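You operate a simulated robot arm through the tools that you are given. There is no shell and no other tool. Be economical: measure what you need, move in short steps, check, and stop when the job is done.

You are at the controls of a simulated two-armed robot. One attempt, no reset.

## Task
Pick up the blue filter pad with one hand, pass it to the other hand and put it on the top shelf of the grey cart.

Only the result counts: the job must be done as asked and must still hold three seconds after the hand-in. Knocking over, shifting, dropping, spilling or breaking anything else fails it.

## Robot
Two 7-joint arms with two-finger parallel grippers on one trunk, on a base that drives. Base frame: it is fixed to the floor where the robot stands at the start and does not move with it; the origin is under the middle of the robot, x ahead of it, y to its left, z up; the surface under the hand at the start is at about z = 550. Lengths are in mm, angles in degrees, forces in N, time in s.
The left shoulder is at the start at [20, 138, 1225], the right one opposite. Places, roughly: blue filter pad (12x2x16 cm) [500, -100, 600]; top shelf of the grey cart [3600, 1600, 700]. Payload 1.57 kg a hand.
The TCP of each hand is the grasp point between the finger pads, 30 mm short of the fingertips. In the tool frame z runs along the fingers and y along their closing line. The gripper opens to 80 mm. The fingers are 17 mm wide and 12 mm thick; the gripper's body (40 by 82 mm) begins 80 mm behind the TCP.
Orientation is that of the tool frame in the base frame, as a unit quaternion [x, y, z, w]. With the fingers straight down and closing along the base's y, the tool's x points along the base's -x, its y along +y and its z along -z.

## Interface
- The arms move only by the tool nudge_tool. It takes "left_motion", "right_motion" or both (then of equal length, played together; a hand with none holds still); each is a list of rows, each a list of 7 numbers: the finger opening in mm, from 0 to 80, then the shift along the base's x, y, z in mm, then the turn, a rotation vector about the base's x, y, z in degrees. In form: [[gripper, tx, ty, tz, rx, ry, rz], ...]. A call has 1 to 20 rows; each row shifts and turns the commanded pose from where the row before left it. Rows are played at 5 a second. More than 50 mm and 8.6 degrees between two rows, or a gripper value outside its range, and nothing of the call is played. A pose out of reach is approached as far as the arm can. The call stops where the force on the tool passes 40 N (or 10 N more than at its start, if that is more) or the arm is blocked; 0.2 s more then pass. Each finger travels about 45 mm/s and halts on what it meets, pressing with about 39 N; the grip force reading is that of the motor and also rises with nothing between the fingers. The clock runs only during rows and for 0.2 s after the last one: add rows that do not move to give the fingers time. It gives the time, the measured TCP pose, the force on the tool (base axes), the opening and the grip force at its end, in the units of the frame above (readings bear some noise), with the torque about the TCP (base axes, N m) and any sound that the robot's microphone picked up.
- Cameras (640 x 400 px; columns grow to the right, rows downward): "scene" is now at [189.1, -21.5, 1140]; the picture's right is [-0.25, -0.97, 0.00], its down [-0.26, 0.07, -0.96] and it looks along [0.93, -0.24, -0.27] (base axes); focal length 214 px, centre (320, 200). "left" rides on the left gripper at [72, 7, -122] in its tool frame; the picture's right is [-0.09, 1.00, 0.00], its down [-0.84, -0.08, -0.54] and it looks along [-0.54, -0.05, 0.84] (tool axes); focal length 238 px, centre (320, 200). "right" rides on the right gripper at [72, -7, -122] in its tool frame; the picture's right is [0.09, 1.00, 0.00], its down [-0.84, 0.08, -0.54] and it looks along [-0.54, 0.05, 0.84] (tool axes); focal length 238 px, centre (320, 200). There is no depth. A picture from a camera that has moved, and an enlarged one, comes with that camera's place and axes in the base frame and with its lens.
- capture(camera): a new picture of that camera. It takes no simulated time.
- slide_trunk(by): slides the trunk up (or, below 0, down) by that many mm; the arms and the scene camera ride with it, the base frame stays. It gives what a move gives, with no picture.
- base_move(legs): drives the robot by 1 to 6 legs, each [ahead, left, turn to the left] in mm, mm and degrees, along the robot's own axes; the way and the turn of a leg run together, so that a leg with both is an arc; at most 1500 mm and 180 degrees a leg. The arms and the cameras ride along, it lands a little off, and it stops where it bumps. It gives what a move gives.
- turn_head(pan, tilt): turns the head with the scene camera to pan (to the left, within 60 degrees either way) and tilt (down, from -29 to 69), counted from straight ahead of the robot. It gives what a move gives.
- inspect(camera, box): a new picture of the part [left, top, right, bottom] of that camera's present view, enlarged. It takes no simulated time.
- sign_off(): hands the job in; it is judged then, once.

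Go step by step. Nothing tells you exact positions but the pictures and the camera data: compare them with the known pose of the tool, close in by small moves and look again before you grip or let go. The budget is 120 turns and 100 pictures, counting those below and the enlarged ones. Unless the task says otherwise, let go and move clear before handing in, and close with one line.

The tools are called after ">>>" by a JSON object that holds its "name" and its "arguments". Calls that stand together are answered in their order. nudge_tool: Moves the arms, as the interface text tells. Its arguments: {"type":"object","properties":{"left_motion":{"type":"array"},"right_motion":{"type":"array"}},"required":[]} The other tools are called the same way: slide_trunk (by) slides the trunk up or down; base_move (legs) drives the base; turn_head (pan, tilt) turns the head that bears the scene camera; capture (camera) takes a picture; inspect (camera, box) takes an enlarged picture of a part of a camera's view; sign_off () hands the job in.

At the start:

```text
clock: 0.0
left_position: [341.1, 27.2, 1123.5]
left_ee_rot: [-0.001, 0.999, 0.001, -0.04]
left_ft_force: [0.0, -0.2, -0.3]
left_ft_torque: [0.01, -0.05, 0.01]
left_grip_width: 79.9
left_gripper_force: 0.0
right_position: [218.0, -197.6, 882.2]
right_ee_rot: [-0.001, 1.0, 0.0, 0.0]
right_ft_force: [-0.2, 0.0, 0.3]
right_ft_torque: [0.04, -0.02, 0.0]
right_grip_width: 80.0
right_gripper_force: 0.1
trunk travel left (down, up): [-600.0, 640.0]
robot x, y, heading: [-1.2, 1.1, 0.1]
head pan, tilt: [-14.6, 15.6]
```

scene: 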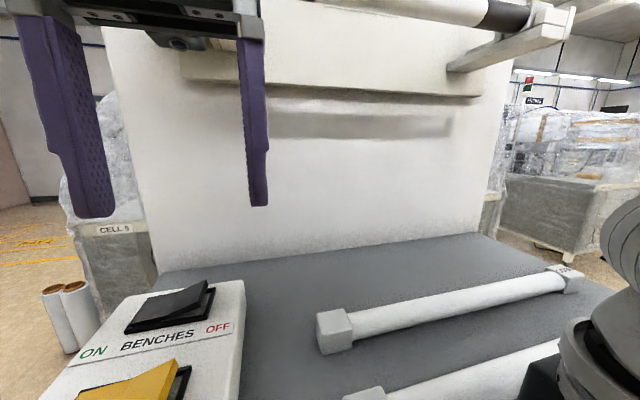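
right: 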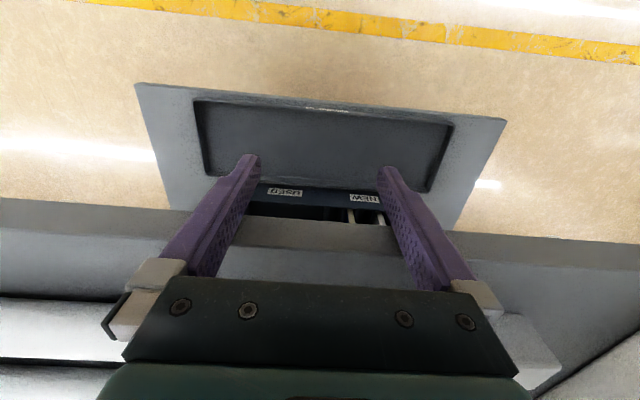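
left: 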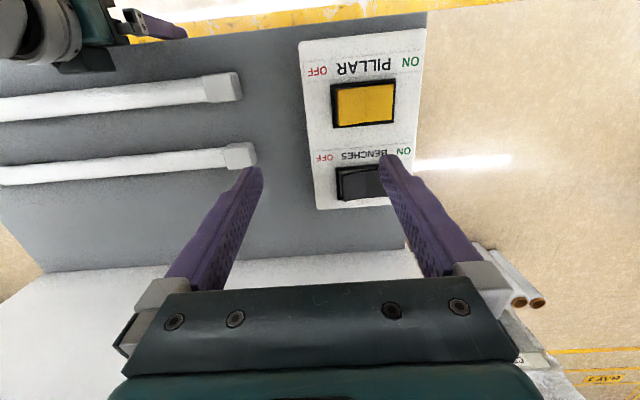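

I see a grey panel with switches above and a housing with slots labelled USED and NEW under the right hand. I'll look around with the head first.

>>> {"name": "turn_head", "arguments": {"pan": -10, "tilt": 60}}

>>> {"name": "inspect", "arguments": {"camera": "right", "box": [120, 60, 520, 310]}}

>>> {"name": "capture", "arguments": {"camera": "scene"}}

```text
clock: 1.1
left_position: [341.3, 28.1, 1123.7]
left_ee_rot: [0.0, 0.999, 0.0, -0.04]
left_ft_force: [-0.1, 0.8, 0.3]
left_ft_torque: [0.03, -0.02, -0.01]
left_grip_width: 79.8
left_gripper_force: 0.1
right_position: [218.0, -198.4, 882.8]
right_ee_rot: [0.0, 1.0, 0.001, 0.001]
right_ft_force: [-0.1, -0.6, 0.8]
right_ft_torque: [-0.01, -0.01, -0.01]
right_grip_width: 80.0
right_gripper_force: 0.0
trunk travel left (down, up): [-600.0, 640.0]
robot x, y, heading: [1.6, -0.5, 0.1]
head pan, tilt: [-10.0, 60.0]
```

```text
1.60 times, centred on (320, 185) of right
camera zoom: at [146.2, -205.7, 1005.0], right [-0.09, 1.0, 0.0], down [0.84, 0.08, 0.54], along [0.54, 0.05, -0.84], focal length 381 px, centre (320, 224)
```

zoom: 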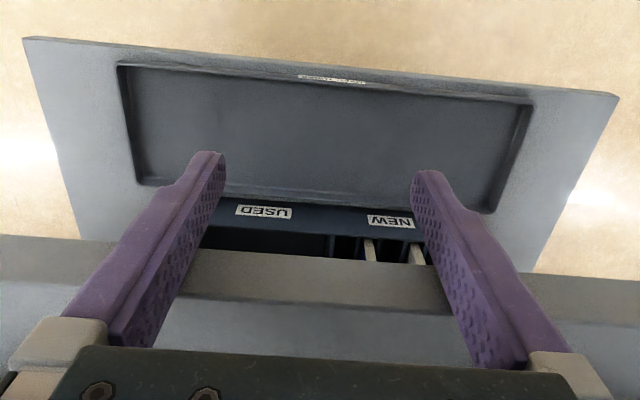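

```text
95 pictures are left
camera scene: at [164.4, -9.5, 1074.8], right [-0.17, -0.98, 0.0], down [-0.85, 0.15, -0.5], along [0.49, -0.09, -0.87], focal length 214 px, centre (320, 200)
```

scene: 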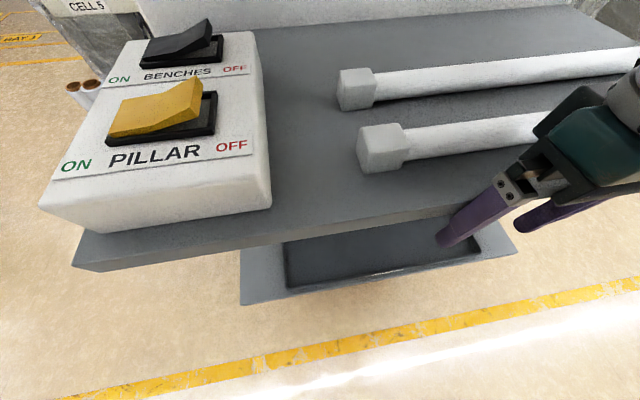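

The deck carries switches, and under it is a tray at about z 550 with USED and NEW slots behind it near x 420–500. I'll back away before lowering the trunk, to get a level look under the deck.

>>> {"name": "base_move", "arguments": {"legs": [[-450, 0, 0]]}}

>>> {"name": "slide_trunk", "arguments": {"by": -350}}

>>> {"name": "turn_head", "arguments": {"pan": -5, "tilt": 10}}

>>> {"name": "capture", "arguments": {"camera": "scene"}}

```text
clock: 3.8
left_position: [-110.1, 28.8, 1124.4]
left_ee_rot: [-0.004, 0.999, 0.001, -0.04]
left_ft_force: [0.0, 0.8, -1.0]
left_ft_torque: [-0.02, 0.0, 0.03]
left_grip_width: 80.2
left_gripper_force: 0.1
right_position: [-231.7, -198.7, 883.5]
right_ee_rot: [-0.003, 1.0, 0.0, 0.001]
right_ft_force: [0.3, -0.2, -0.2]
right_ft_torque: [0.02, 0.0, 0.03]
right_grip_width: 79.8
right_gripper_force: 0.0
trunk travel left (down, up): [-600.0, 640.0]
robot x, y, heading: [-451.3, -2.6, 0.3]
head pan, tilt: [-10.0, 60.0]
```

```text
clock: 7.3
left_position: [-110.9, 27.7, 773.2]
left_ee_rot: [-0.004, 0.999, 0.001, -0.04]
left_ft_force: [0.3, 0.3, -0.5]
left_ft_torque: [-0.02, 0.0, -0.02]
left_grip_width: 80.3
left_gripper_force: 0.1
right_position: [-230.3, -198.9, 533.2]
right_ee_rot: [-0.003, 1.0, 0.0, 0.0]
right_ft_force: [-0.1, -0.2, -0.7]
right_ft_torque: [0.0, 0.01, -0.04]
right_grip_width: 79.8
right_gripper_force: 0.1
trunk travel left (down, up): [-250.0, 990.0]
robot x, y, heading: [-450.0, 1.1, 0.6]
head pan, tilt: [-10.0, 60.0]
```

```text
clock: 8.4
left_position: [-110.1, 28.5, 773.3]
left_ee_rot: [-0.005, 0.999, 0.001, -0.041]
left_ft_force: [-0.5, 0.4, -0.1]
left_ft_torque: [-0.01, 0.0, 0.01]
left_grip_width: 80.1
left_gripper_force: 0.1
right_position: [-230.9, -198.4, 532.8]
right_ee_rot: [-0.003, 1.0, 0.0, 0.001]
right_ft_force: [0.2, 0.7, 0.2]
right_ft_torque: [-0.01, 0.01, 0.0]
right_grip_width: 79.9
right_gripper_force: 0.0
trunk travel left (down, up): [-250.0, 990.0]
robot x, y, heading: [-450.8, -2.1, 0.2]
head pan, tilt: [-5.0, 10.0]
```

```text
94 pictures are left
camera scene: at [-259.2, -6.3, 799.1], right [-0.08, -1.0, 0.0], down [-0.17, 0.01, -0.98], along [0.98, -0.08, -0.17], focal length 214 px, centre (320, 200)
```

scene: 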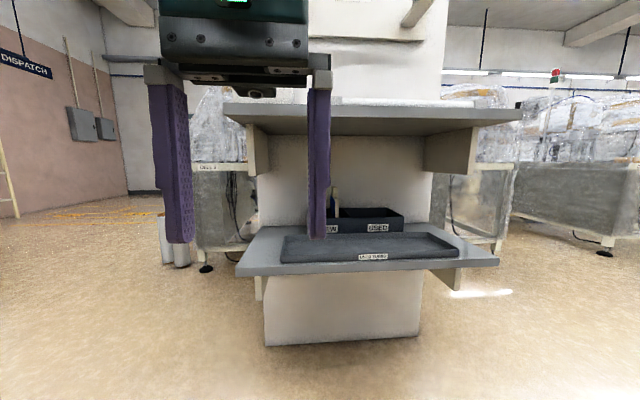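

The pillar has a lower shelf with a tray, and behind the tray a box labelled NEW and USED, half hidden by the left hand. I'll move the left hand aside and zoom in.

>>> {"name": "nudge_tool", "arguments": {"left_motion": [[80, 0, 50, 0, 0, 0, 0], [80, 0, 50, 0, 0, 0, 0], [80, 0, 50, 0, 0, 0, 0], [80, 0, 50, 0, 0, 0, 0], [80, 0, 0, 0, 0, 0, 0]]}}

>>> {"name": "inspect", "arguments": {"camera": "scene", "box": [220, 90, 540, 290]}}

```text
clock: 9.6
left_position: [-116.4, 224.2, 753.6]
left_ee_rot: [0.004, 0.997, 0.01, -0.075]
left_ft_force: [0.4, 1.2, 0.2]
left_ft_torque: [-0.02, 0.0, -0.01]
left_grip_width: 79.9
left_gripper_force: 0.0
right_position: [-230.8, -198.8, 533.1]
right_ee_rot: [-0.003, 1.0, -0.001, 0.0]
right_ft_force: [0.0, -0.3, 0.2]
right_ft_torque: [0.02, -0.01, 0.01]
right_grip_width: 79.9
right_gripper_force: 0.0
trunk travel left (down, up): [-250.0, 990.0]
robot x, y, heading: [-447.1, -1.3, 0.4]
head pan, tilt: [-5.0, 10.0]
```

```text
2.00 times, centred on (380, 190) of scene
camera zoom: at [-259.1, -6.9, 799.2], right [-0.08, -1.0, 0.0], down [-0.17, 0.01, -0.98], along [0.98, -0.08, -0.17], focal length 429 px, centre (200, 220)
```

zoom: 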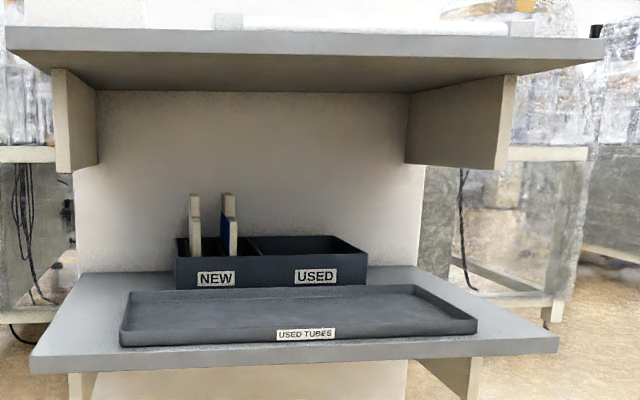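

The NEW box holds two standing pads; the right one shows a blue face. I'll look closer.

>>> {"name": "inspect", "arguments": {"camera": "scene", "box": [300, 180, 412, 250]}}

>>> {"name": "turn_head", "arguments": {"pan": 40, "tilt": 5}}

>>> {"name": "capture", "arguments": {"camera": "scene"}}

```text
5.71 times, centred on (356, 215) of scene
camera zoom: at [-259.1, -6.9, 799.2], right [-0.08, -1.0, 0.0], down [-0.17, 0.01, -0.98], along [0.98, -0.08, -0.17], focal length 1226 px, centre (114, 114)
```

zoom: 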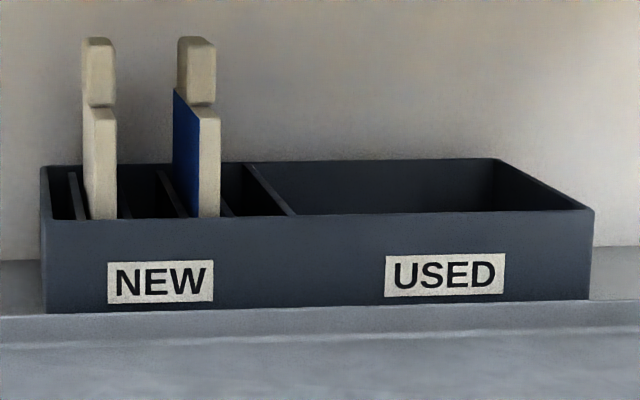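

```text
clock: 10.8
left_position: [-115.4, 226.0, 753.1]
left_ee_rot: [0.001, 0.997, 0.008, -0.075]
left_ft_force: [-0.1, -1.3, -0.1]
left_ft_torque: [-0.01, -0.01, -0.02]
left_grip_width: 80.3
left_gripper_force: 0.1
right_position: [-232.1, -197.9, 532.0]
right_ee_rot: [-0.003, 1.0, 0.0, 0.0]
right_ft_force: [-0.6, -0.3, 0.4]
right_ft_torque: [0.01, -0.02, -0.02]
right_grip_width: 79.9
right_gripper_force: 0.0
trunk travel left (down, up): [-250.0, 990.0]
robot x, y, heading: [-450.8, -0.6, 0.5]
head pan, tilt: [40.0, 5.0]
```

```text
91 pictures are left
camera scene: at [-281.9, 60.7, 807.2], right [0.65, -0.76, 0.0], down [-0.07, -0.06, -1.0], along [0.76, 0.65, -0.09], focal length 214 px, centre (320, 200)
```

scene: 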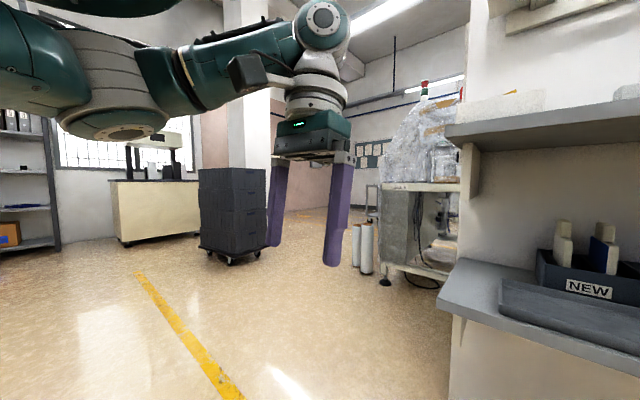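

The blue pad is the right one of the two in NEW, with a tab on top. I'll zoom from this angle to read its shape.

>>> {"name": "inspect", "arguments": {"camera": "scene", "box": [528, 200, 640, 270]}}

```text
5.71 times, centred on (584, 235) of scene
camera zoom: at [-281.9, 60.7, 807.2], right [0.65, -0.76, 0.0], down [-0.07, -0.06, -1.0], along [0.76, 0.65, -0.09], focal length 1226 px, centre (-1189, 0)
```

zoom: 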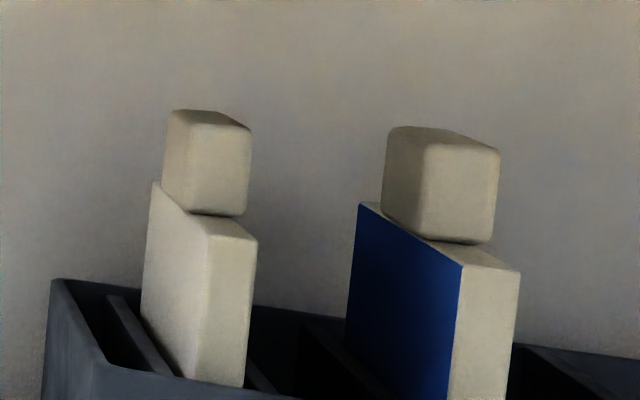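

The pad has a grip block on top, about 40 mm wide. I'll turn the right hand to point forward, so that I can grip that block with fingers closing along y.

>>> {"name": "nudge_tool", "arguments": {"right_motion": [[80, 20, 5, 10, 0, -8.5, 0], [80, 20, 5, 10, 0, -8.5, 0], [80, 20, 5, 10, 0, -8.5, 0], [80, 20, 5, 10, 0, -8.5, 0], [80, 20, 5, 10, 0, -8.5, 0], [80, 20, 5, 10, 0, -8.5, 0], [80, 20, 5, 10, 0, -8.5, 0], [80, 20, 5, 10, 0, -8.5, 0], [80, 20, 5, 10, 0, -8.5, 0], [60, 20, 5, 10, 0, -8.5, 0], [50, 0, 0, 0, 0, 0, 0]]}}

>>> {"name": "turn_head", "arguments": {"pan": -10, "tilt": 15}}

>>> {"name": "capture", "arguments": {"camera": "scene"}}

>>> {"name": "capture", "arguments": {"camera": "right"}}

```text
clock: 13.2
left_position: [-114.2, 228.1, 753.9]
left_ee_rot: [-0.004, 0.997, 0.007, -0.075]
left_ft_force: [0.3, -0.3, 0.5]
left_ft_torque: [0.02, 0.01, -0.01]
left_grip_width: 79.9
left_gripper_force: 0.0
right_position: [-30.0, -148.7, 632.1]
right_ee_rot: [-0.003, 0.737, -0.003, 0.676]
right_ft_force: [0.0, 0.0, 0.1]
right_ft_torque: [-0.01, -0.01, -0.03]
right_grip_width: 50.1
right_gripper_force: 0.0
trunk travel left (down, up): [-250.0, 990.0]
robot x, y, heading: [-448.7, -2.0, 0.2]
head pan, tilt: [40.0, 5.0]
```

```text
clock: 14.3
left_position: [-115.6, 228.7, 754.5]
left_ee_rot: [-0.004, 0.997, 0.007, -0.074]
left_ft_force: [-0.3, 0.0, 0.6]
left_ft_torque: [0.03, 0.01, -0.01]
left_grip_width: 79.9
left_gripper_force: 0.1
right_position: [-29.1, -147.3, 632.9]
right_ee_rot: [-0.002, 0.737, -0.003, 0.676]
right_ft_force: [-0.4, -0.3, 0.6]
right_ft_torque: [-0.02, 0.02, 0.0]
right_grip_width: 50.1
right_gripper_force: 0.1
trunk travel left (down, up): [-250.0, 990.0]
robot x, y, heading: [-449.3, -3.2, 0.5]
head pan, tilt: [-10.0, 15.0]
```

```text
89 pictures are left
camera scene: at [-259.8, -14.3, 791.0], right [-0.17, -0.99, 0.0], down [-0.26, 0.04, -0.97], along [0.95, -0.16, -0.26], focal length 214 px, centre (320, 200)
```

scene: 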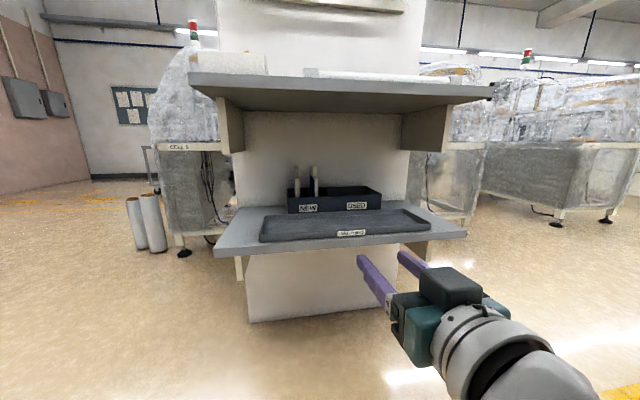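

```text
88 pictures are left
camera right: at [-157.5, -155.7, 572.3], right [-0.01, 0.99, -0.1], down [-0.47, 0.08, 0.88], along [0.88, 0.05, 0.46], focal length 238 px, centre (320, 200)
```

right: 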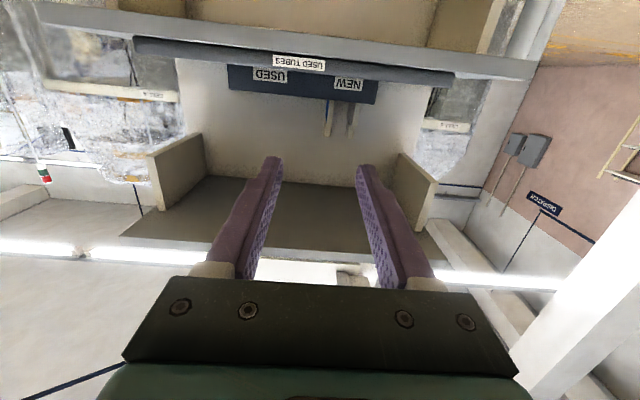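

The hand now points forward, 5° down. I'll zoom in with both cameras to triangulate the block.

>>> {"name": "inspect", "arguments": {"camera": "right", "box": [280, 60, 392, 130]}}

>>> {"name": "inspect", "arguments": {"camera": "scene", "box": [270, 155, 382, 225]}}

```text
5.71 times, centred on (336, 95) of right
camera zoom: at [-157.5, -155.7, 572.3], right [-0.01, 0.99, -0.1], down [-0.47, 0.08, 0.88], along [0.88, 0.05, 0.46], focal length 1362 px, centre (229, 800)
```

zoom: 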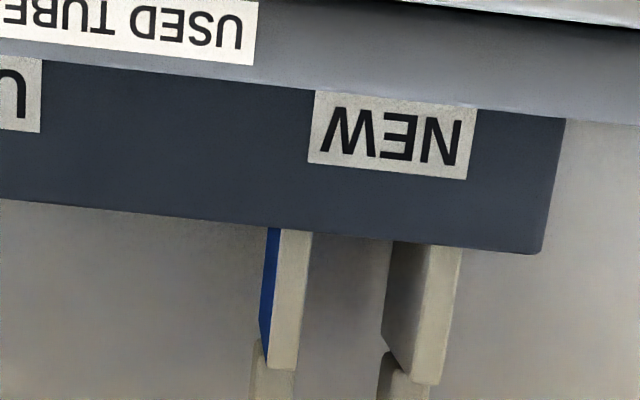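

```text
5.71 times, centred on (326, 190) of scene
camera zoom: at [-259.8, -14.3, 791.0], right [-0.17, -0.99, 0.0], down [-0.26, 0.04, -0.97], along [0.95, -0.16, -0.26], focal length 1226 px, centre (286, 257)
```

zoom: 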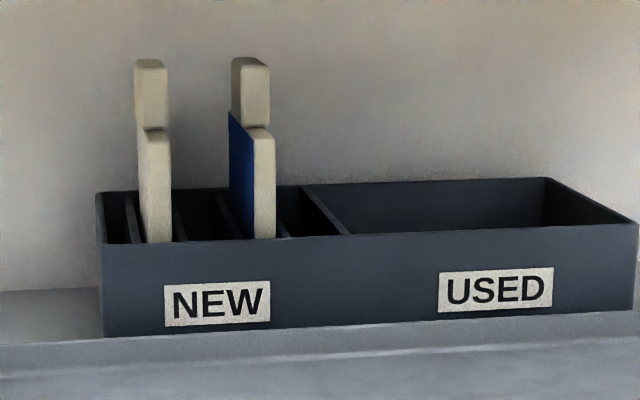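

Triangulation puts the pad's front edge at x≈443 and y≈-119, with the body top at z≈676 and the block up to z≈714 over x≈483–523. I'll bring the right hand to that height and y, tuck the left hand back, then drive in partway.

>>> {"name": "nudge_tool", "arguments": {"right_motion": [[50, 0, 10, 25, 0, 0, 0], [50, 0, 10, 20, 0, 0, 0], [50, 0, 9, 20, 0, 0, 0], [50, 0, 0, 0, 0, 0, 0], [50, 0, 0, 0, 0, 0, 0]], "left_motion": [[80, -40, 20, 0, 0, 0, 0], [80, -40, 20, 0, 0, 0, 0], [80, -40, 20, 0, 0, 0, 0], [80, -30, 0, 0, 0, 0, 0], [80, 0, 0, 0, 0, 0, 0]]}}

>>> {"name": "base_move", "arguments": {"legs": [[330, 0, 0]]}}

>>> {"name": "capture", "arguments": {"camera": "scene"}}

>>> {"name": "capture", "arguments": {"camera": "right"}}

```text
clock: 14.9
left_position: [-208.3, 276.6, 725.4]
left_ee_rot: [-0.007, 0.986, 0.049, -0.157]
left_ft_force: [-0.3, 0.5, 0.5]
left_ft_torque: [0.03, 0.02, 0.01]
left_grip_width: 80.0
left_gripper_force: 0.1
right_position: [-30.4, -129.1, 673.0]
right_ee_rot: [-0.001, 0.737, -0.003, 0.675]
right_ft_force: [-1.1, 0.0, 0.2]
right_ft_torque: [-0.03, -0.01, 0.03]
right_grip_width: 49.9
right_gripper_force: 0.1
trunk travel left (down, up): [-250.0, 990.0]
robot x, y, heading: [-450.9, -2.3, 0.6]
head pan, tilt: [-10.0, 15.0]
stopped in row 3 (left hand): the arm was blocked; the commanded pose is now the measured one
```

```text
clock: 17.1
left_position: [113.3, 281.0, 725.6]
left_ee_rot: [-0.009, 0.986, 0.049, -0.157]
left_ft_force: [0.2, -0.5, 0.7]
left_ft_torque: [0.02, 0.0, 0.02]
left_grip_width: 80.0
left_gripper_force: 0.0
right_position: [293.7, -123.9, 673.0]
right_ee_rot: [-0.003, 0.737, -0.002, 0.676]
right_ft_force: [0.4, 0.6, -0.2]
right_ft_torque: [0.0, 0.02, -0.01]
right_grip_width: 49.9
right_gripper_force: 0.1
trunk travel left (down, up): [-250.0, 990.0]
robot x, y, heading: [-129.0, -0.5, 0.7]
head pan, tilt: [-10.0, 15.0]
```

```text
85 pictures are left
camera scene: at [63.3, -10.6, 791.0], right [-0.16, -0.99, 0.0], down [-0.26, 0.04, -0.97], along [0.95, -0.16, -0.26], focal length 214 px, centre (320, 200)
```

scene: 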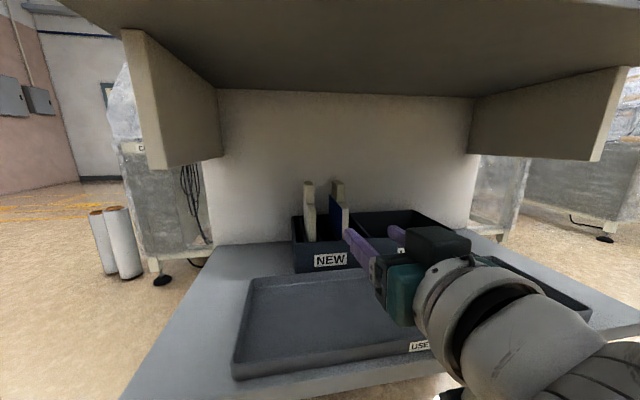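

```text
84 pictures are left
camera right: at [165.9, -133.0, 612.8], right [-0.01, 0.99, -0.1], down [-0.47, 0.08, 0.88], along [0.88, 0.06, 0.46], focal length 238 px, centre (320, 200)
```

right: 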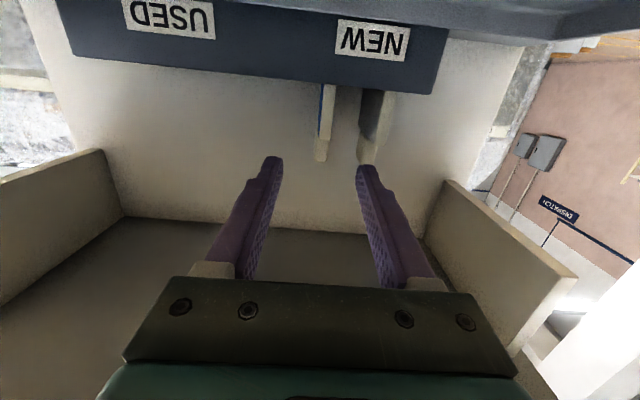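

The block at y≈-117, z up to ≈715 is confirmed. I'll advance at z≈697 to just short of it and check.

>>> {"name": "nudge_tool", "arguments": {"right_motion": [[50, 0, 3, 12, 0, 0, 0], [50, 0, 3, 12, 0, 0, 0], [50, 40, 0, 0, 0, 0, 0], [50, 40, 0, 0, 0, 0, 0], [50, 30, 0, 0, 0, 0, 0], [50, 0, 0, 0, 0, 0, 0], [50, 0, 0, 0, 0, 0, 0]]}}

>>> {"name": "capture", "arguments": {"camera": "right"}}

>>> {"name": "inspect", "arguments": {"camera": "scene", "box": [270, 140, 430, 240]}}

```text
clock: 18.7
left_position: [114.1, 280.2, 726.6]
left_ee_rot: [-0.008, 0.986, 0.048, -0.157]
left_ft_force: [0.0, 0.3, -0.9]
left_ft_torque: [-0.03, -0.02, -0.03]
left_grip_width: 80.2
left_gripper_force: 0.0
right_position: [405.0, -119.3, 695.5]
right_ee_rot: [-0.003, 0.737, -0.002, 0.676]
right_ft_force: [1.0, -0.2, -0.1]
right_ft_torque: [0.02, 0.01, 0.0]
right_grip_width: 50.1
right_gripper_force: 0.1
trunk travel left (down, up): [-250.0, 990.0]
robot x, y, heading: [-131.1, 0.5, 0.7]
head pan, tilt: [-10.0, 15.0]
```

```text
83 pictures are left
camera right: at [276.0, -126.7, 635.7], right [-0.01, 1.0, -0.1], down [-0.47, 0.08, 0.88], along [0.88, 0.06, 0.47], focal length 238 px, centre (320, 200)
```

right: 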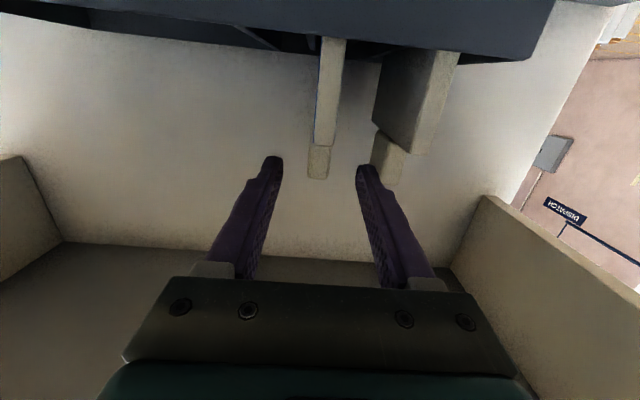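

```text
4.00 times, centred on (350, 190) of scene
camera zoom: at [63.5, -10.5, 791.0], right [-0.16, -0.99, 0.0], down [-0.26, 0.04, -0.97], along [0.95, -0.16, -0.26], focal length 858 px, centre (200, 240)
```

zoom: 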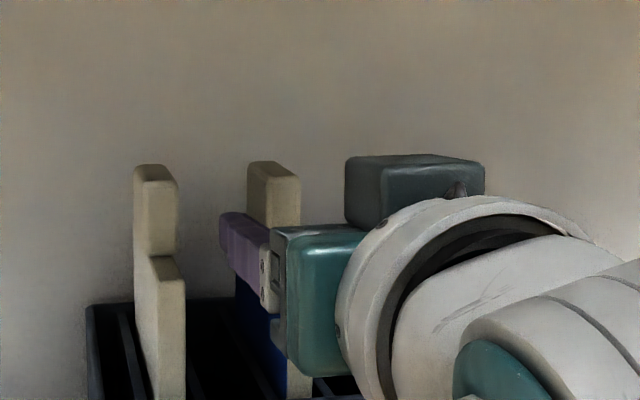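

The block is centred between the fingers and clear of the white pad. I'll advance to x≈497 and close.

>>> {"name": "nudge_tool", "arguments": {"right_motion": [[50, 30, 0, 0.5, 0, 0, 0], [50, 30, 0, 0.5, 0, 0, 0], [50, 30, 0, 0, 0, 0, 0], [50, 0, 0, 0, 0, 0, 0], [50, 0, 0, 0, 0, 0, 0]]}}

>>> {"name": "capture", "arguments": {"camera": "right"}}

>>> {"name": "inspect", "arguments": {"camera": "scene", "box": [270, 140, 430, 240]}}

```text
clock: 19.9
left_position: [114.0, 280.9, 726.6]
left_ee_rot: [-0.009, 0.986, 0.049, -0.157]
left_ft_force: [1.5, -0.9, -0.1]
left_ft_torque: [0.0, 0.0, -0.02]
left_grip_width: 80.0
left_gripper_force: 0.0
right_position: [494.2, -118.7, 698.2]
right_ee_rot: [-0.004, 0.736, -0.001, 0.677]
right_ft_force: [0.7, 0.2, 0.1]
right_ft_torque: [-0.02, 0.02, 0.0]
right_grip_width: 50.1
right_gripper_force: 0.1
trunk travel left (down, up): [-250.0, 990.0]
robot x, y, heading: [-129.8, 4.4, 0.5]
head pan, tilt: [-10.0, 15.0]
```

```text
81 pictures are left
camera right: at [366.8, -127.1, 636.7], right [-0.01, 1.0, -0.1], down [-0.47, 0.08, 0.88], along [0.88, 0.06, 0.47], focal length 238 px, centre (320, 200)
```

right: 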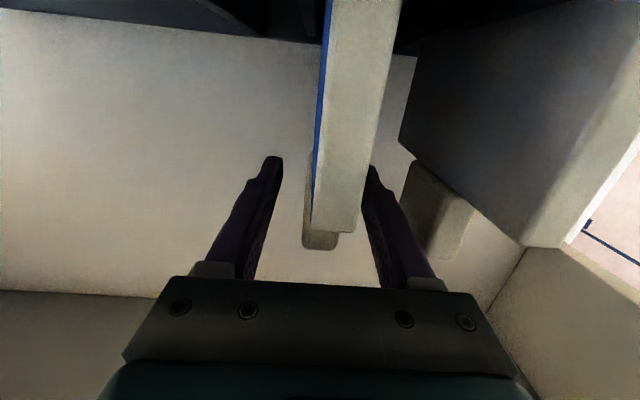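

```text
4.00 times, centred on (350, 190) of scene
camera zoom: at [63.5, -10.6, 791.0], right [-0.16, -0.99, 0.0], down [-0.26, 0.04, -0.97], along [0.95, -0.16, -0.26], focal length 858 px, centre (200, 240)
```

zoom: 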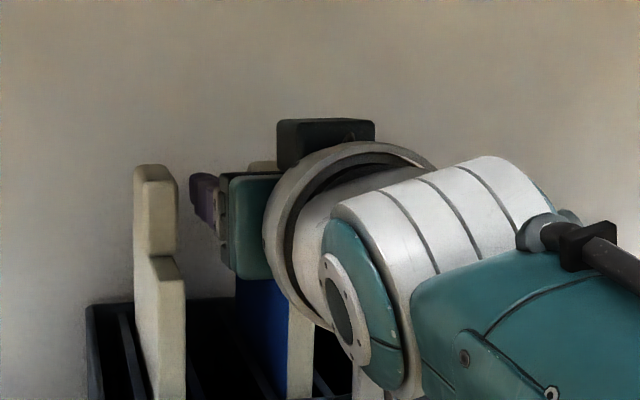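

The block lies between the fingers. I'll raise 4 mm for margin above the pad body and close.

>>> {"name": "nudge_tool", "arguments": {"right_motion": [[50, 0, 0, 4, 0, 0, 0], [30, 0, 0, 0, 0, 0, 0], [15, 0, 0, 0, 0, 0, 0], [10, 0, 0, 0, 0, 0, 0], [10, 0, 0, 0, 0, 0, 0], [10, 0, 0, 0, 0, 0, 0]]}}

>>> {"name": "capture", "arguments": {"camera": "right"}}

```text
clock: 21.3
left_position: [114.0, 279.9, 726.1]
left_ee_rot: [-0.008, 0.986, 0.049, -0.158]
left_ft_force: [-0.2, 0.2, -0.2]
left_ft_torque: [-0.03, -0.03, 0.0]
left_grip_width: 80.3
left_gripper_force: 0.1
right_position: [493.7, -119.4, 700.9]
right_ee_rot: [-0.004, 0.738, -0.001, 0.675]
right_ft_force: [-0.2, 0.9, 0.0]
right_ft_torque: [0.06, 0.05, 0.01]
right_grip_width: 17.6
right_gripper_force: 32.3
trunk travel left (down, up): [-250.0, 990.0]
robot x, y, heading: [-129.0, 2.7, 0.5]
head pan, tilt: [-10.0, 15.0]
```

```text
79 pictures are left
camera right: at [366.4, -127.5, 641.1], right [-0.01, 1.0, -0.1], down [-0.47, 0.08, 0.88], along [0.88, 0.06, 0.46], focal length 238 px, centre (320, 200)
```

right: 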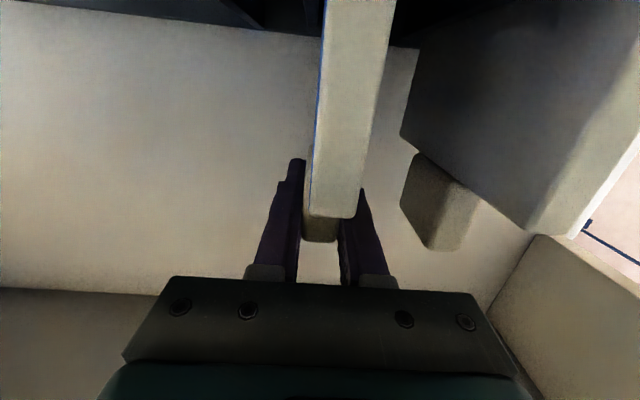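

The grip holds at 17.6 mm. I'll lift straight up in small steps.

>>> {"name": "nudge_tool", "arguments": {"right_motion": [[10, 0, 0, 10, 0, 0, 0], [10, 0, 0, 10, 0, 0, 0], [10, 0, 0, 10, 0, 0, 0], [10, 0, 0, 10, 0, 0, 0], [10, 0, 0, 10, 0, 0, 0], [10, 0, 0, 10, 0, 0, 0], [10, 0, 0, 10, 0, 0, 0], [10, 0, 0, 10, 0, 0, 0], [10, 0, 0, 0, 0, 0, 0], [10, 0, 0, 0, 0, 0, 0]]}}

>>> {"name": "capture", "arguments": {"camera": "scene"}}

>>> {"name": "capture", "arguments": {"camera": "right"}}

```text
clock: 23.5
left_position: [113.2, 280.3, 725.5]
left_ee_rot: [-0.009, 0.986, 0.049, -0.157]
left_ft_force: [0.8, -0.5, 0.4]
left_ft_torque: [0.01, 0.01, 0.0]
left_grip_width: 79.9
left_gripper_force: 0.0
right_position: [493.3, -118.4, 782.3]
right_ee_rot: [-0.004, 0.737, -0.001, 0.676]
right_ft_force: [0.0, -1.0, -0.4]
right_ft_torque: [-0.03, 0.01, 0.01]
right_grip_width: 17.5
right_gripper_force: 32.6
trunk travel left (down, up): [-250.0, 990.0]
robot x, y, heading: [-129.9, 2.1, 0.4]
head pan, tilt: [-10.0, 15.0]
```

```text
78 pictures are left
camera scene: at [63.3, -10.6, 791.0], right [-0.16, -0.99, 0.0], down [-0.26, 0.04, -0.97], along [0.95, -0.16, -0.26], focal length 214 px, centre (320, 200)
```

scene: 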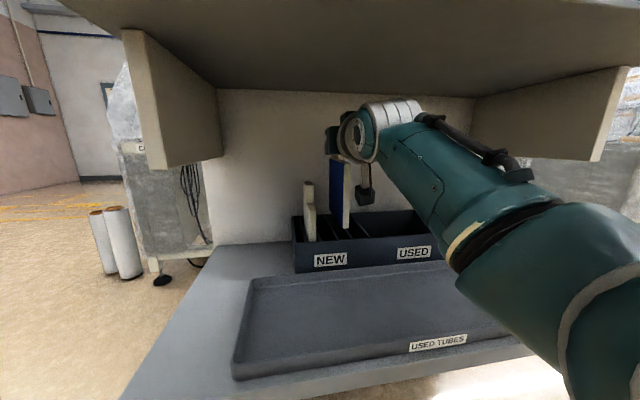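

```text
77 pictures are left
camera right: at [365.5, -126.4, 722.2], right [-0.01, 1.0, -0.1], down [-0.47, 0.08, 0.88], along [0.88, 0.06, 0.46], focal length 238 px, centre (320, 200)
```

right: 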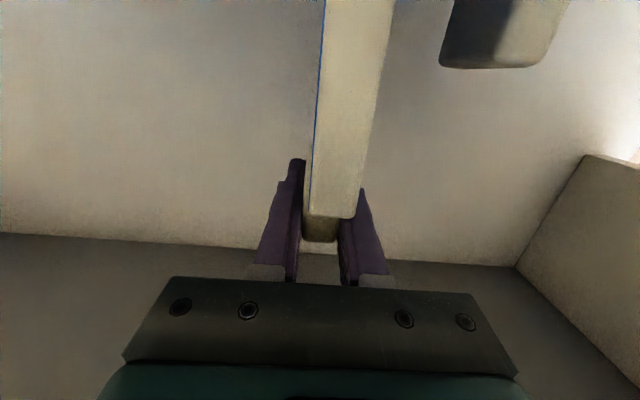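

The pad has risen with the hand. I'll zoom to check that its bottom clears the box rim.

>>> {"name": "inspect", "arguments": {"camera": "scene", "box": [280, 110, 440, 280]}}

```text
2.35 times, centred on (360, 195) of scene
camera zoom: at [63.3, -10.6, 791.0], right [-0.16, -0.99, 0.0], down [-0.26, 0.04, -0.97], along [0.95, -0.16, -0.26], focal length 505 px, centre (226, 212)
```

zoom: 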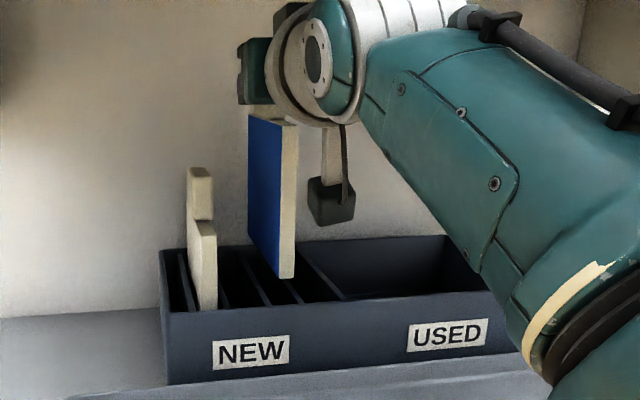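

The bottom is about 20 mm above the rim. I'll lift 10 mm more and back straight out with the base.

>>> {"name": "nudge_tool", "arguments": {"right_motion": [[10, 0, 0, 10, 0, 0, 0], [10, 0, 0, 0, 0, 0, 0]]}}

>>> {"name": "base_move", "arguments": {"legs": [[-600, 0, 0]]}}

>>> {"name": "turn_head", "arguments": {"pan": -5, "tilt": 20}}

>>> {"name": "capture", "arguments": {"camera": "scene"}}

```text
clock: 24.1
left_position: [112.3, 281.1, 725.2]
left_ee_rot: [-0.009, 0.986, 0.049, -0.157]
left_ft_force: [0.3, 0.1, 0.4]
left_ft_torque: [0.01, 0.0, 0.01]
left_grip_width: 79.8
left_gripper_force: 0.0
right_position: [494.7, -117.9, 793.5]
right_ee_rot: [-0.003, 0.737, -0.002, 0.675]
right_ft_force: [0.0, 0.3, -0.2]
right_ft_torque: [0.01, -0.02, 0.01]
right_grip_width: 17.2
right_gripper_force: 32.4
trunk travel left (down, up): [-250.0, 990.0]
robot x, y, heading: [-127.7, 0.3, 0.7]
head pan, tilt: [-10.0, 15.0]
```

```text
clock: 27.5
left_position: [-489.6, 274.5, 726.0]
left_ee_rot: [-0.007, 0.986, 0.05, -0.157]
left_ft_force: [-0.6, 0.2, -0.3]
left_ft_torque: [-0.03, 0.01, 0.0]
left_grip_width: 80.0
left_gripper_force: 0.1
right_position: [-110.5, -127.0, 792.9]
right_ee_rot: [-0.003, 0.737, -0.002, 0.676]
right_ft_force: [-0.3, 0.0, -0.3]
right_ft_torque: [0.01, 0.0, -0.01]
right_grip_width: 17.3
right_gripper_force: 32.2
trunk travel left (down, up): [-250.0, 990.0]
robot x, y, heading: [-731.4, -1.1, 0.6]
head pan, tilt: [-10.0, 15.0]
```

```text
clock: 28.2
left_position: [-488.5, 274.5, 726.1]
left_ee_rot: [-0.006, 0.986, 0.05, -0.157]
left_ft_force: [-0.4, 0.6, 0.6]
left_ft_torque: [-0.04, -0.01, -0.02]
left_grip_width: 80.2
left_gripper_force: 0.0
right_position: [-109.7, -126.7, 793.1]
right_ee_rot: [-0.002, 0.737, -0.003, 0.676]
right_ft_force: [0.4, 0.0, -1.1]
right_ft_torque: [-0.01, 0.01, 0.01]
right_grip_width: 17.1
right_gripper_force: 32.2
trunk travel left (down, up): [-250.0, 990.0]
robot x, y, heading: [-735.4, -4.6, 0.2]
head pan, tilt: [-5.0, 20.0]
```

```text
75 pictures are left
camera scene: at [-539.3, -8.8, 782.9], right [-0.08, -1.0, 0.0], down [-0.34, 0.03, -0.94], along [0.94, -0.08, -0.34], focal length 214 px, centre (320, 200)
```

scene: 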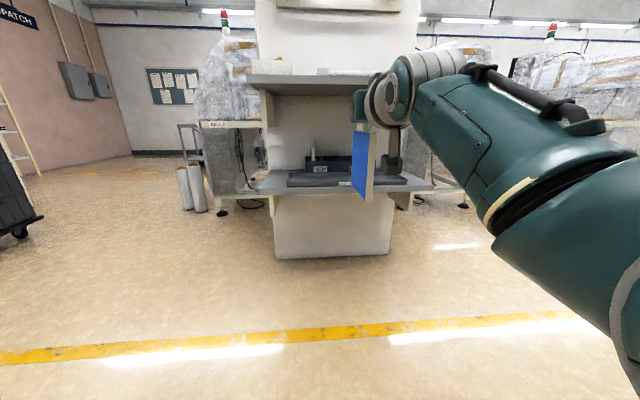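

The pad is out. For the handover I'll roll the right hand 90° so the pad lies flat pointing left, and swing the left hand to point forward with a vertical closing line. I'll pull both to mid-range on the way, starting with pitching the left hand and backing the right.

>>> {"name": "nudge_tool", "arguments": {"left_motion": [[80, 15, -2, 5, 0, -8.4, 0], [80, 15, -2, 5, 0, -8.4, 0], [80, 15, -2, 5, 0, -8.4, 0], [80, 15, -2, 5, 0, -8.4, 0], [80, 15, -2, 5, 0, -8.4, 0], [80, 15, -2, 5, 0, -8.4, 0], [80, 15, -2, 5, 0, -8.4, 0], [80, 15, -2, 5, 0, -8.4, 0], [80, 15, -2, 5, 0, -8.4, 0], [80, 15, -2, 5, 0, -8.4, 0], [80, 15, -2, 5, 0, -8.4, 0], [80, 15, -2, 5, 0, -8.4, 0], [80, 15, -2, 5, 0, -7.0, 0]], "right_motion": [[10, -12, 0, 0, 0, 0, 0], [10, -12, 0, 0, 0, 0, 0], [10, -12, 0, 0, 8, 0, 0], [10, -12, 0, 0, 8, 0, 0], [10, -12, 0, 0, 8, 0, 0], [10, -12, 0, 0, 8, 0, 0], [10, -12, 0, 0, 8, 0, 0], [10, -12, 0, 0, 8, 0, 0], [10, -12, 0, 0, 8, 0, 0], [10, -12, 0, 0, 8, 0, 0], [10, -12, 0, 0, 8, 0, 0], [10, -12, 0, 0, 8, 0, 0], [10, 0, 0, 0, 8, 0, 0]]}}

>>> {"name": "capture", "arguments": {"camera": "scene"}}

```text
clock: 31.0
left_position: [-284.7, 249.9, 790.5]
left_ee_rot: [-0.043, 0.708, 0.022, 0.705]
left_ft_force: [-0.9, -0.9, 0.4]
left_ft_torque: [-0.01, -0.01, 0.05]
left_grip_width: 80.0
left_gripper_force: 0.1
left hand out of reach, approached as far as the arm can: row 9
right_position: [-251.0, -146.8, 793.5]
right_ee_rot: [0.45, 0.543, 0.484, 0.518]
right_ft_force: [1.0, -0.2, -0.5]
right_ft_torque: [-0.07, -0.04, 0.04]
right_grip_width: 17.4
right_gripper_force: 32.1
trunk travel left (down, up): [-250.0, 990.0]
robot x, y, heading: [-733.2, -0.8, 0.4]
head pan, tilt: [-5.0, 20.0]
```

```text
74 pictures are left
camera scene: at [-538.9, -9.2, 782.9], right [-0.08, -1.0, 0.0], down [-0.34, 0.03, -0.94], along [0.94, -0.08, -0.34], focal length 214 px, centre (320, 200)
```

scene: 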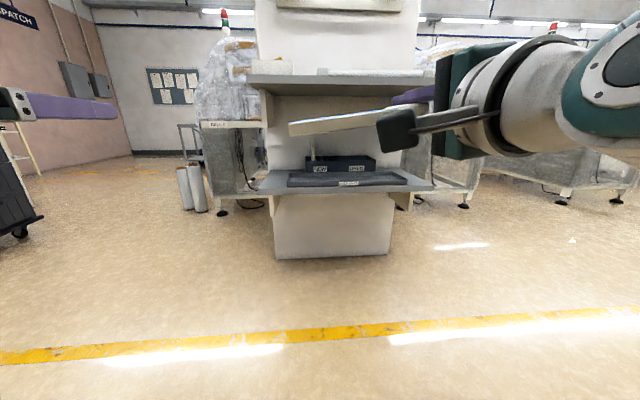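

The pad lies nearly flat now. I'll finish levelling it and bring it a bit left while the left hand rolls and yaws to a standoff.

>>> {"name": "nudge_tool", "arguments": {"left_motion": [[80, -5, -8, 0, 8.35, 0, 0], [80, -5, -8, 0, 8.35, 0, 0], [80, -5, -8, 0, 8.35, 0, 0], [80, -5, -8, 0, 8.35, 0, 0], [80, -5, -8, 0, 8.35, 0, 0], [80, -5, -8, 0, 8.35, 0, 0], [80, -5, -8, 0, 8.35, 0, 0], [80, -5, -8, 0, 8.35, 0, 0], [80, -5, -8, 0, 8.35, 0, 0], [80, -5, -8, 0, 8.35, 0, 0], [80, -5, -8, 0, 8.35, 0, 0], [80, -5, -8, 0, 0, 0, -8], [80, -5, -8, 0, 0, 0, -8], [80, -5, -8, 0, 0, 0, -8], [80, -5, -8, 0, 0, 0, -8], [80, 0, 0, 0, 0, 0, -8], [80, 0, 0, 0, 0, 0, 0]], "right_motion": [[10, 0, 5, 0, 3.5, 0, 0], [10, 0, 5, 0, 3.5, 0, 0], [10, 0, 5, 0, 0, 0, 0], [10, 0, 5, 0, 0, 0, 0], [10, 0, 5, 0, 0, 0, 0], [10, 0, 5, 0, 0, 0, 0], [10, 0, 5, 0, 0, 0, 0], [10, 0, 5, 0, 0, 0, 0], [10, 0, 5, 0, 0, 0, 0], [10, 0, 5, 0, 0, 0, 0], [10, 0, 5, 0, 0, 0, 0], [10, 0, 5, 0, 0, 0, 0], [10, 0, 5, 0, 0, 0, 0], [10, 0, 5, 0, 0, 0, 0], [10, 0, 0, 0, 0, 0, 0], [10, 0, 0, 0, 0, 0, 0], [10, 0, 0, 0, 0, 0, 0]]}}

>>> {"name": "capture", "arguments": {"camera": "scene"}}

>>> {"name": "capture", "arguments": {"camera": "left"}}

>>> {"name": "capture", "arguments": {"camera": "right"}}

```text
clock: 34.6
left_position: [-358.3, 128.4, 790.0]
left_ee_rot: [0.61, 0.284, 0.314, 0.67]
left_ft_force: [-0.2, -1.0, 0.5]
left_ft_torque: [0.0, 0.01, -0.02]
left_grip_width: 80.3
left_gripper_force: 0.1
left hand out of reach, approached as far as the arm can: row 12
right_position: [-251.2, -75.3, 783.8]
right_ee_rot: [0.477, 0.519, 0.514, 0.49]
right_ft_force: [-0.5, -0.1, -1.5]
right_ft_torque: [-0.03, -0.02, 0.01]
right_grip_width: 17.2
right_gripper_force: 32.3
trunk travel left (down, up): [-250.0, 990.0]
robot x, y, heading: [-730.5, -6.8, 0.6]
head pan, tilt: [-5.0, 20.0]
```

```text
73 pictures are left
camera scene: at [-539.4, -9.1, 782.8], right [-0.08, -1.0, 0.0], down [-0.34, 0.03, -0.94], along [0.94, -0.08, -0.34], focal length 214 px, centre (320, 200)
```

scene: 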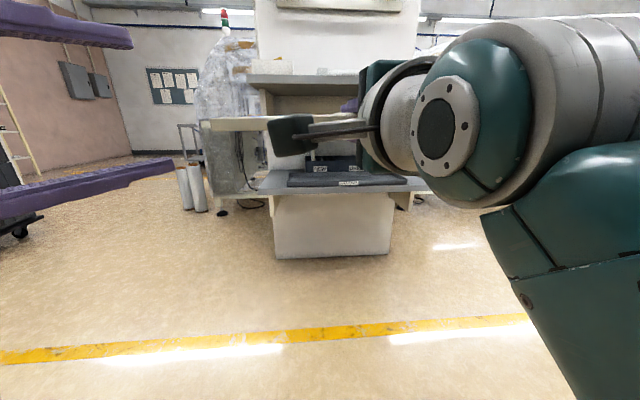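

```text
72 pictures are left
camera left: at [-407.2, 263.2, 784.1], right [-0.13, -0.01, 0.99], down [-0.94, -0.3, -0.13], along [0.3, -0.95, 0.03], focal length 238 px, centre (320, 200)
```

left: 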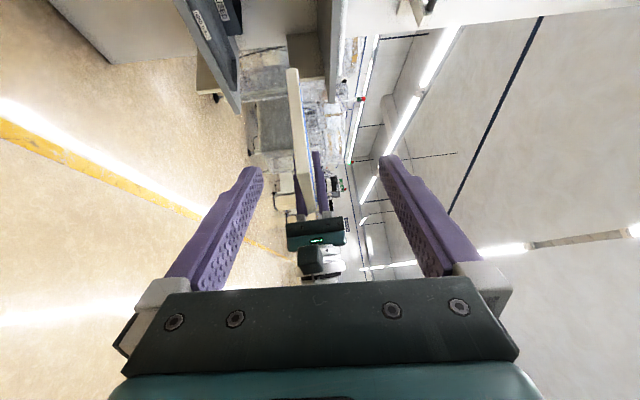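

```text
71 pictures are left
camera right: at [-377.6, -12.6, 774.0], right [-0.01, 0.11, 0.99], down [-0.49, -0.87, 0.09], along [0.87, -0.48, 0.06], focal length 238 px, centre (320, 200)
```

right: 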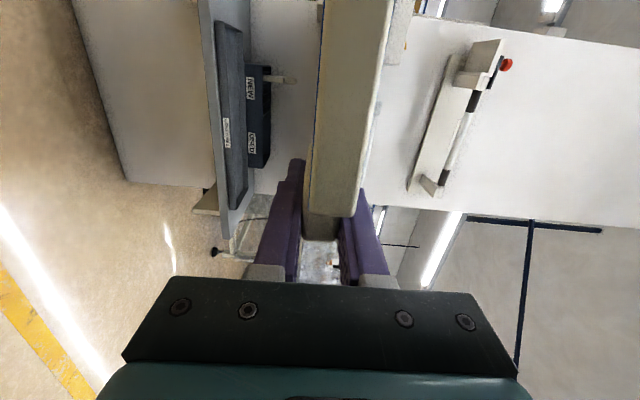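

Both hands are aligned and the pad is level. I'll zoom the left camera to locate the pad edge precisely.

>>> {"name": "inspect", "arguments": {"camera": "left", "box": [230, 50, 390, 290]}}

>>> {"name": "inspect", "arguments": {"camera": "scene", "box": [200, 60, 440, 210]}}

```text
1.67 times, centred on (310, 170) of left
camera zoom: at [-407.2, 263.2, 784.1], right [-0.13, -0.01, 0.99], down [-0.94, -0.3, -0.13], along [0.3, -0.95, 0.03], focal length 397 px, centre (337, 250)
```

zoom: 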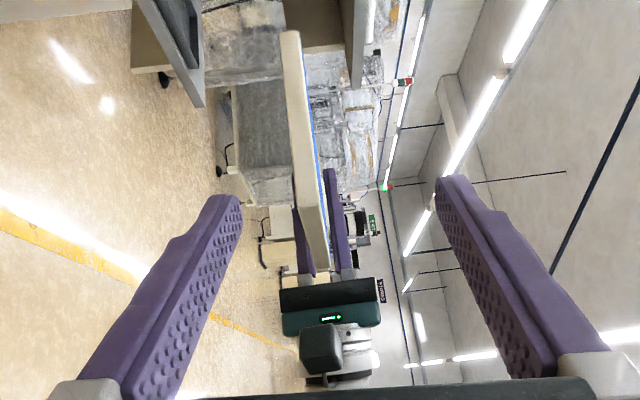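

```text
2.67 times, centred on (320, 135) of scene
camera zoom: at [-539.4, -9.1, 782.8], right [-0.08, -1.0, 0.0], down [-0.34, 0.03, -0.94], along [0.94, -0.08, -0.34], focal length 572 px, centre (320, 373)
```

zoom: 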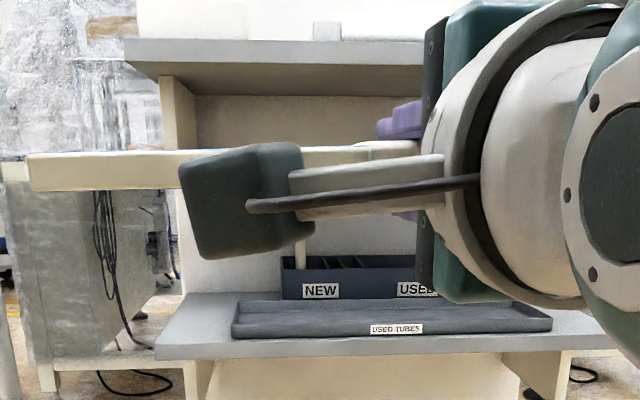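

The pad body spans roughly x -324…-204, y -42…78 at z≈782. I'll level the left hand, set its height, and advance halfway with the fingers straddling the pad edge.

>>> {"name": "nudge_tool", "arguments": {"left_motion": [[80, 0, 0, -8, 3.4, 4.0, 0], [80, 14, -11, 0, 0, 0, 0], [80, 14, -11, 0, 0, 0, 0], [80, 14, -11, 0, 0, 0, 0], [80, 0, 0, 0, 0, 0, 0], [80, 0, 0, 0, 0, 0, 0]]}}

>>> {"name": "capture", "arguments": {"camera": "left"}}

>>> {"name": "capture", "arguments": {"camera": "scene"}}

```text
clock: 36.0
left_position: [-317.0, 96.1, 779.8]
left_ee_rot: [0.64, 0.297, 0.301, 0.642]
left_ft_force: [0.6, 0.0, -0.3]
left_ft_torque: [0.02, -0.02, -0.02]
left_grip_width: 80.0
left_gripper_force: 0.1
right_position: [-251.1, -74.4, 779.2]
right_ee_rot: [0.478, 0.522, 0.511, 0.488]
right_ft_force: [0.1, 0.4, -0.6]
right_ft_torque: [-0.06, -0.02, 0.01]
right_grip_width: 17.1
right_gripper_force: 32.9
trunk travel left (down, up): [-250.0, 990.0]
robot x, y, heading: [-731.5, -5.8, 0.3]
head pan, tilt: [-5.0, 20.0]
```

```text
68 pictures are left
camera left: at [-365.4, 230.1, 786.5], right [-0.06, -0.07, 1.0], down [-0.95, -0.3, -0.08], along [0.3, -0.95, -0.05], focal length 238 px, centre (320, 200)
```

left: 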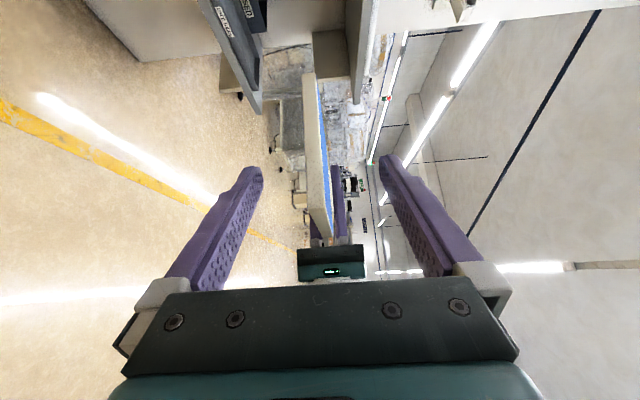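

```text
67 pictures are left
camera scene: at [-539.1, -8.8, 782.9], right [-0.08, -1.0, 0.0], down [-0.34, 0.03, -0.94], along [0.94, -0.08, -0.34], focal length 214 px, centre (320, 200)
```

scene: 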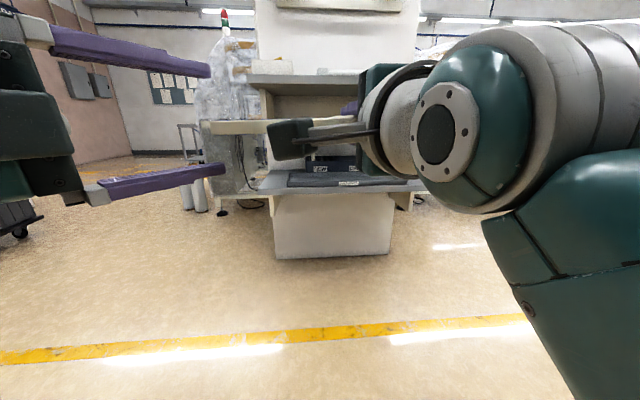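

The pad edge is centred between the left fingers. Advancing the rest and checking again before closing.

>>> {"name": "nudge_tool", "arguments": {"left_motion": [[80, 15, -12, 0, 0, 0, 0], [80, 15, -12, 0, 0, 0, 0], [80, 15, -12, 0, 0, 0, 0], [80, 0, 0, 0, 0, 0, 0], [80, 0, 0, 0, 0, 0, 0]]}}

>>> {"name": "capture", "arguments": {"camera": "left"}}

>>> {"name": "capture", "arguments": {"camera": "scene"}}

```text
clock: 37.2
left_position: [-271.4, 61.2, 780.0]
left_ee_rot: [0.64, 0.297, 0.303, 0.64]
left_ft_force: [-0.7, -0.1, -0.1]
left_ft_torque: [-0.01, -0.02, 0.05]
left_grip_width: 79.9
left_gripper_force: 0.1
right_position: [-251.1, -74.2, 779.3]
right_ee_rot: [0.478, 0.522, 0.51, 0.488]
right_ft_force: [-0.2, 1.2, -0.8]
right_ft_torque: [-0.02, 0.06, -0.01]
right_grip_width: 17.5
right_gripper_force: 32.5
trunk travel left (down, up): [-250.0, 990.0]
robot x, y, heading: [-731.2, -5.3, 0.1]
head pan, tilt: [-5.0, 20.0]
```

```text
66 pictures are left
camera left: at [-319.2, 194.2, 786.1], right [-0.06, -0.07, 1.0], down [-0.95, -0.3, -0.08], along [0.3, -0.95, -0.05], focal length 238 px, centre (320, 200)
```

left: 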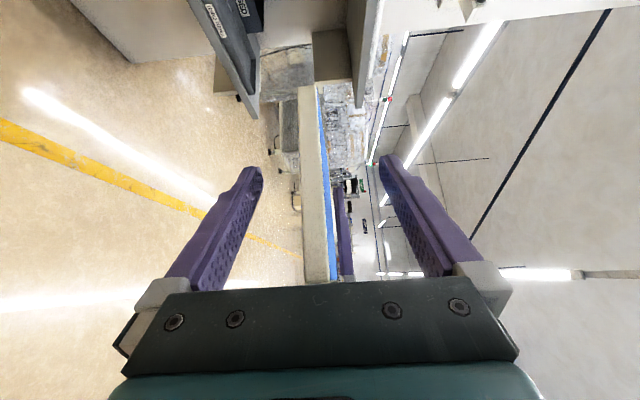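

```text
65 pictures are left
camera scene: at [-539.1, -8.8, 782.9], right [-0.08, -1.0, 0.0], down [-0.34, 0.03, -0.94], along [0.94, -0.08, -0.34], focal length 214 px, centre (320, 200)
```

scene: 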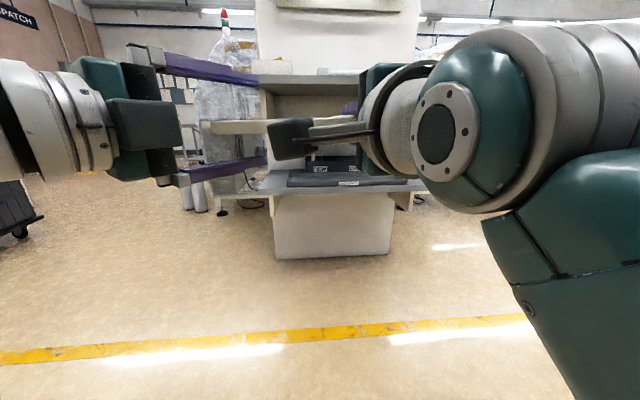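

The fingers straddle the pad with the TCP about 25 mm inside the edge, at the right height. I'll close the left hand.

>>> {"name": "nudge_tool", "arguments": {"left_motion": [[60, 0, 0, 0, 0, 0, 0], [40, 0, 0, 0, 0, 0, 0], [25, 0, 0, 0, 0, 0, 0], [10, 0, 0, 0, 0, 0, 0], [5, 0, 0, 0, 0, 0, 0], [5, 0, 0, 0, 0, 0, 0], [5, 0, 0, 0, 0, 0, 0]]}}

>>> {"name": "capture", "arguments": {"camera": "left"}}

```text
clock: 38.8
left_position: [-272.1, 60.0, 779.4]
left_ee_rot: [0.64, 0.298, 0.302, 0.64]
left_ft_force: [0.1, 1.0, -2.9]
left_ft_torque: [-0.07, 0.07, -0.1]
left_grip_width: 12.4
left_gripper_force: 29.4
right_position: [-250.9, -74.5, 780.4]
right_ee_rot: [0.478, 0.521, 0.511, 0.489]
right_ft_force: [-0.1, -1.0, 2.1]
right_ft_torque: [0.47, -0.01, 0.12]
right_grip_width: 17.6
right_gripper_force: 32.8
trunk travel left (down, up): [-250.0, 990.0]
robot x, y, heading: [-732.4, -1.9, 0.6]
head pan, tilt: [-5.0, 20.0]
```

```text
64 pictures are left
camera left: at [-319.4, 194.5, 785.8], right [-0.06, -0.07, 1.0], down [-0.95, -0.3, -0.08], along [0.3, -0.95, -0.05], focal length 238 px, centre (320, 200)
```

left: 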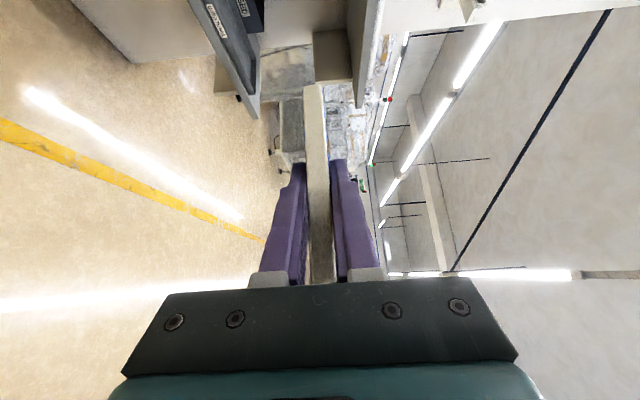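

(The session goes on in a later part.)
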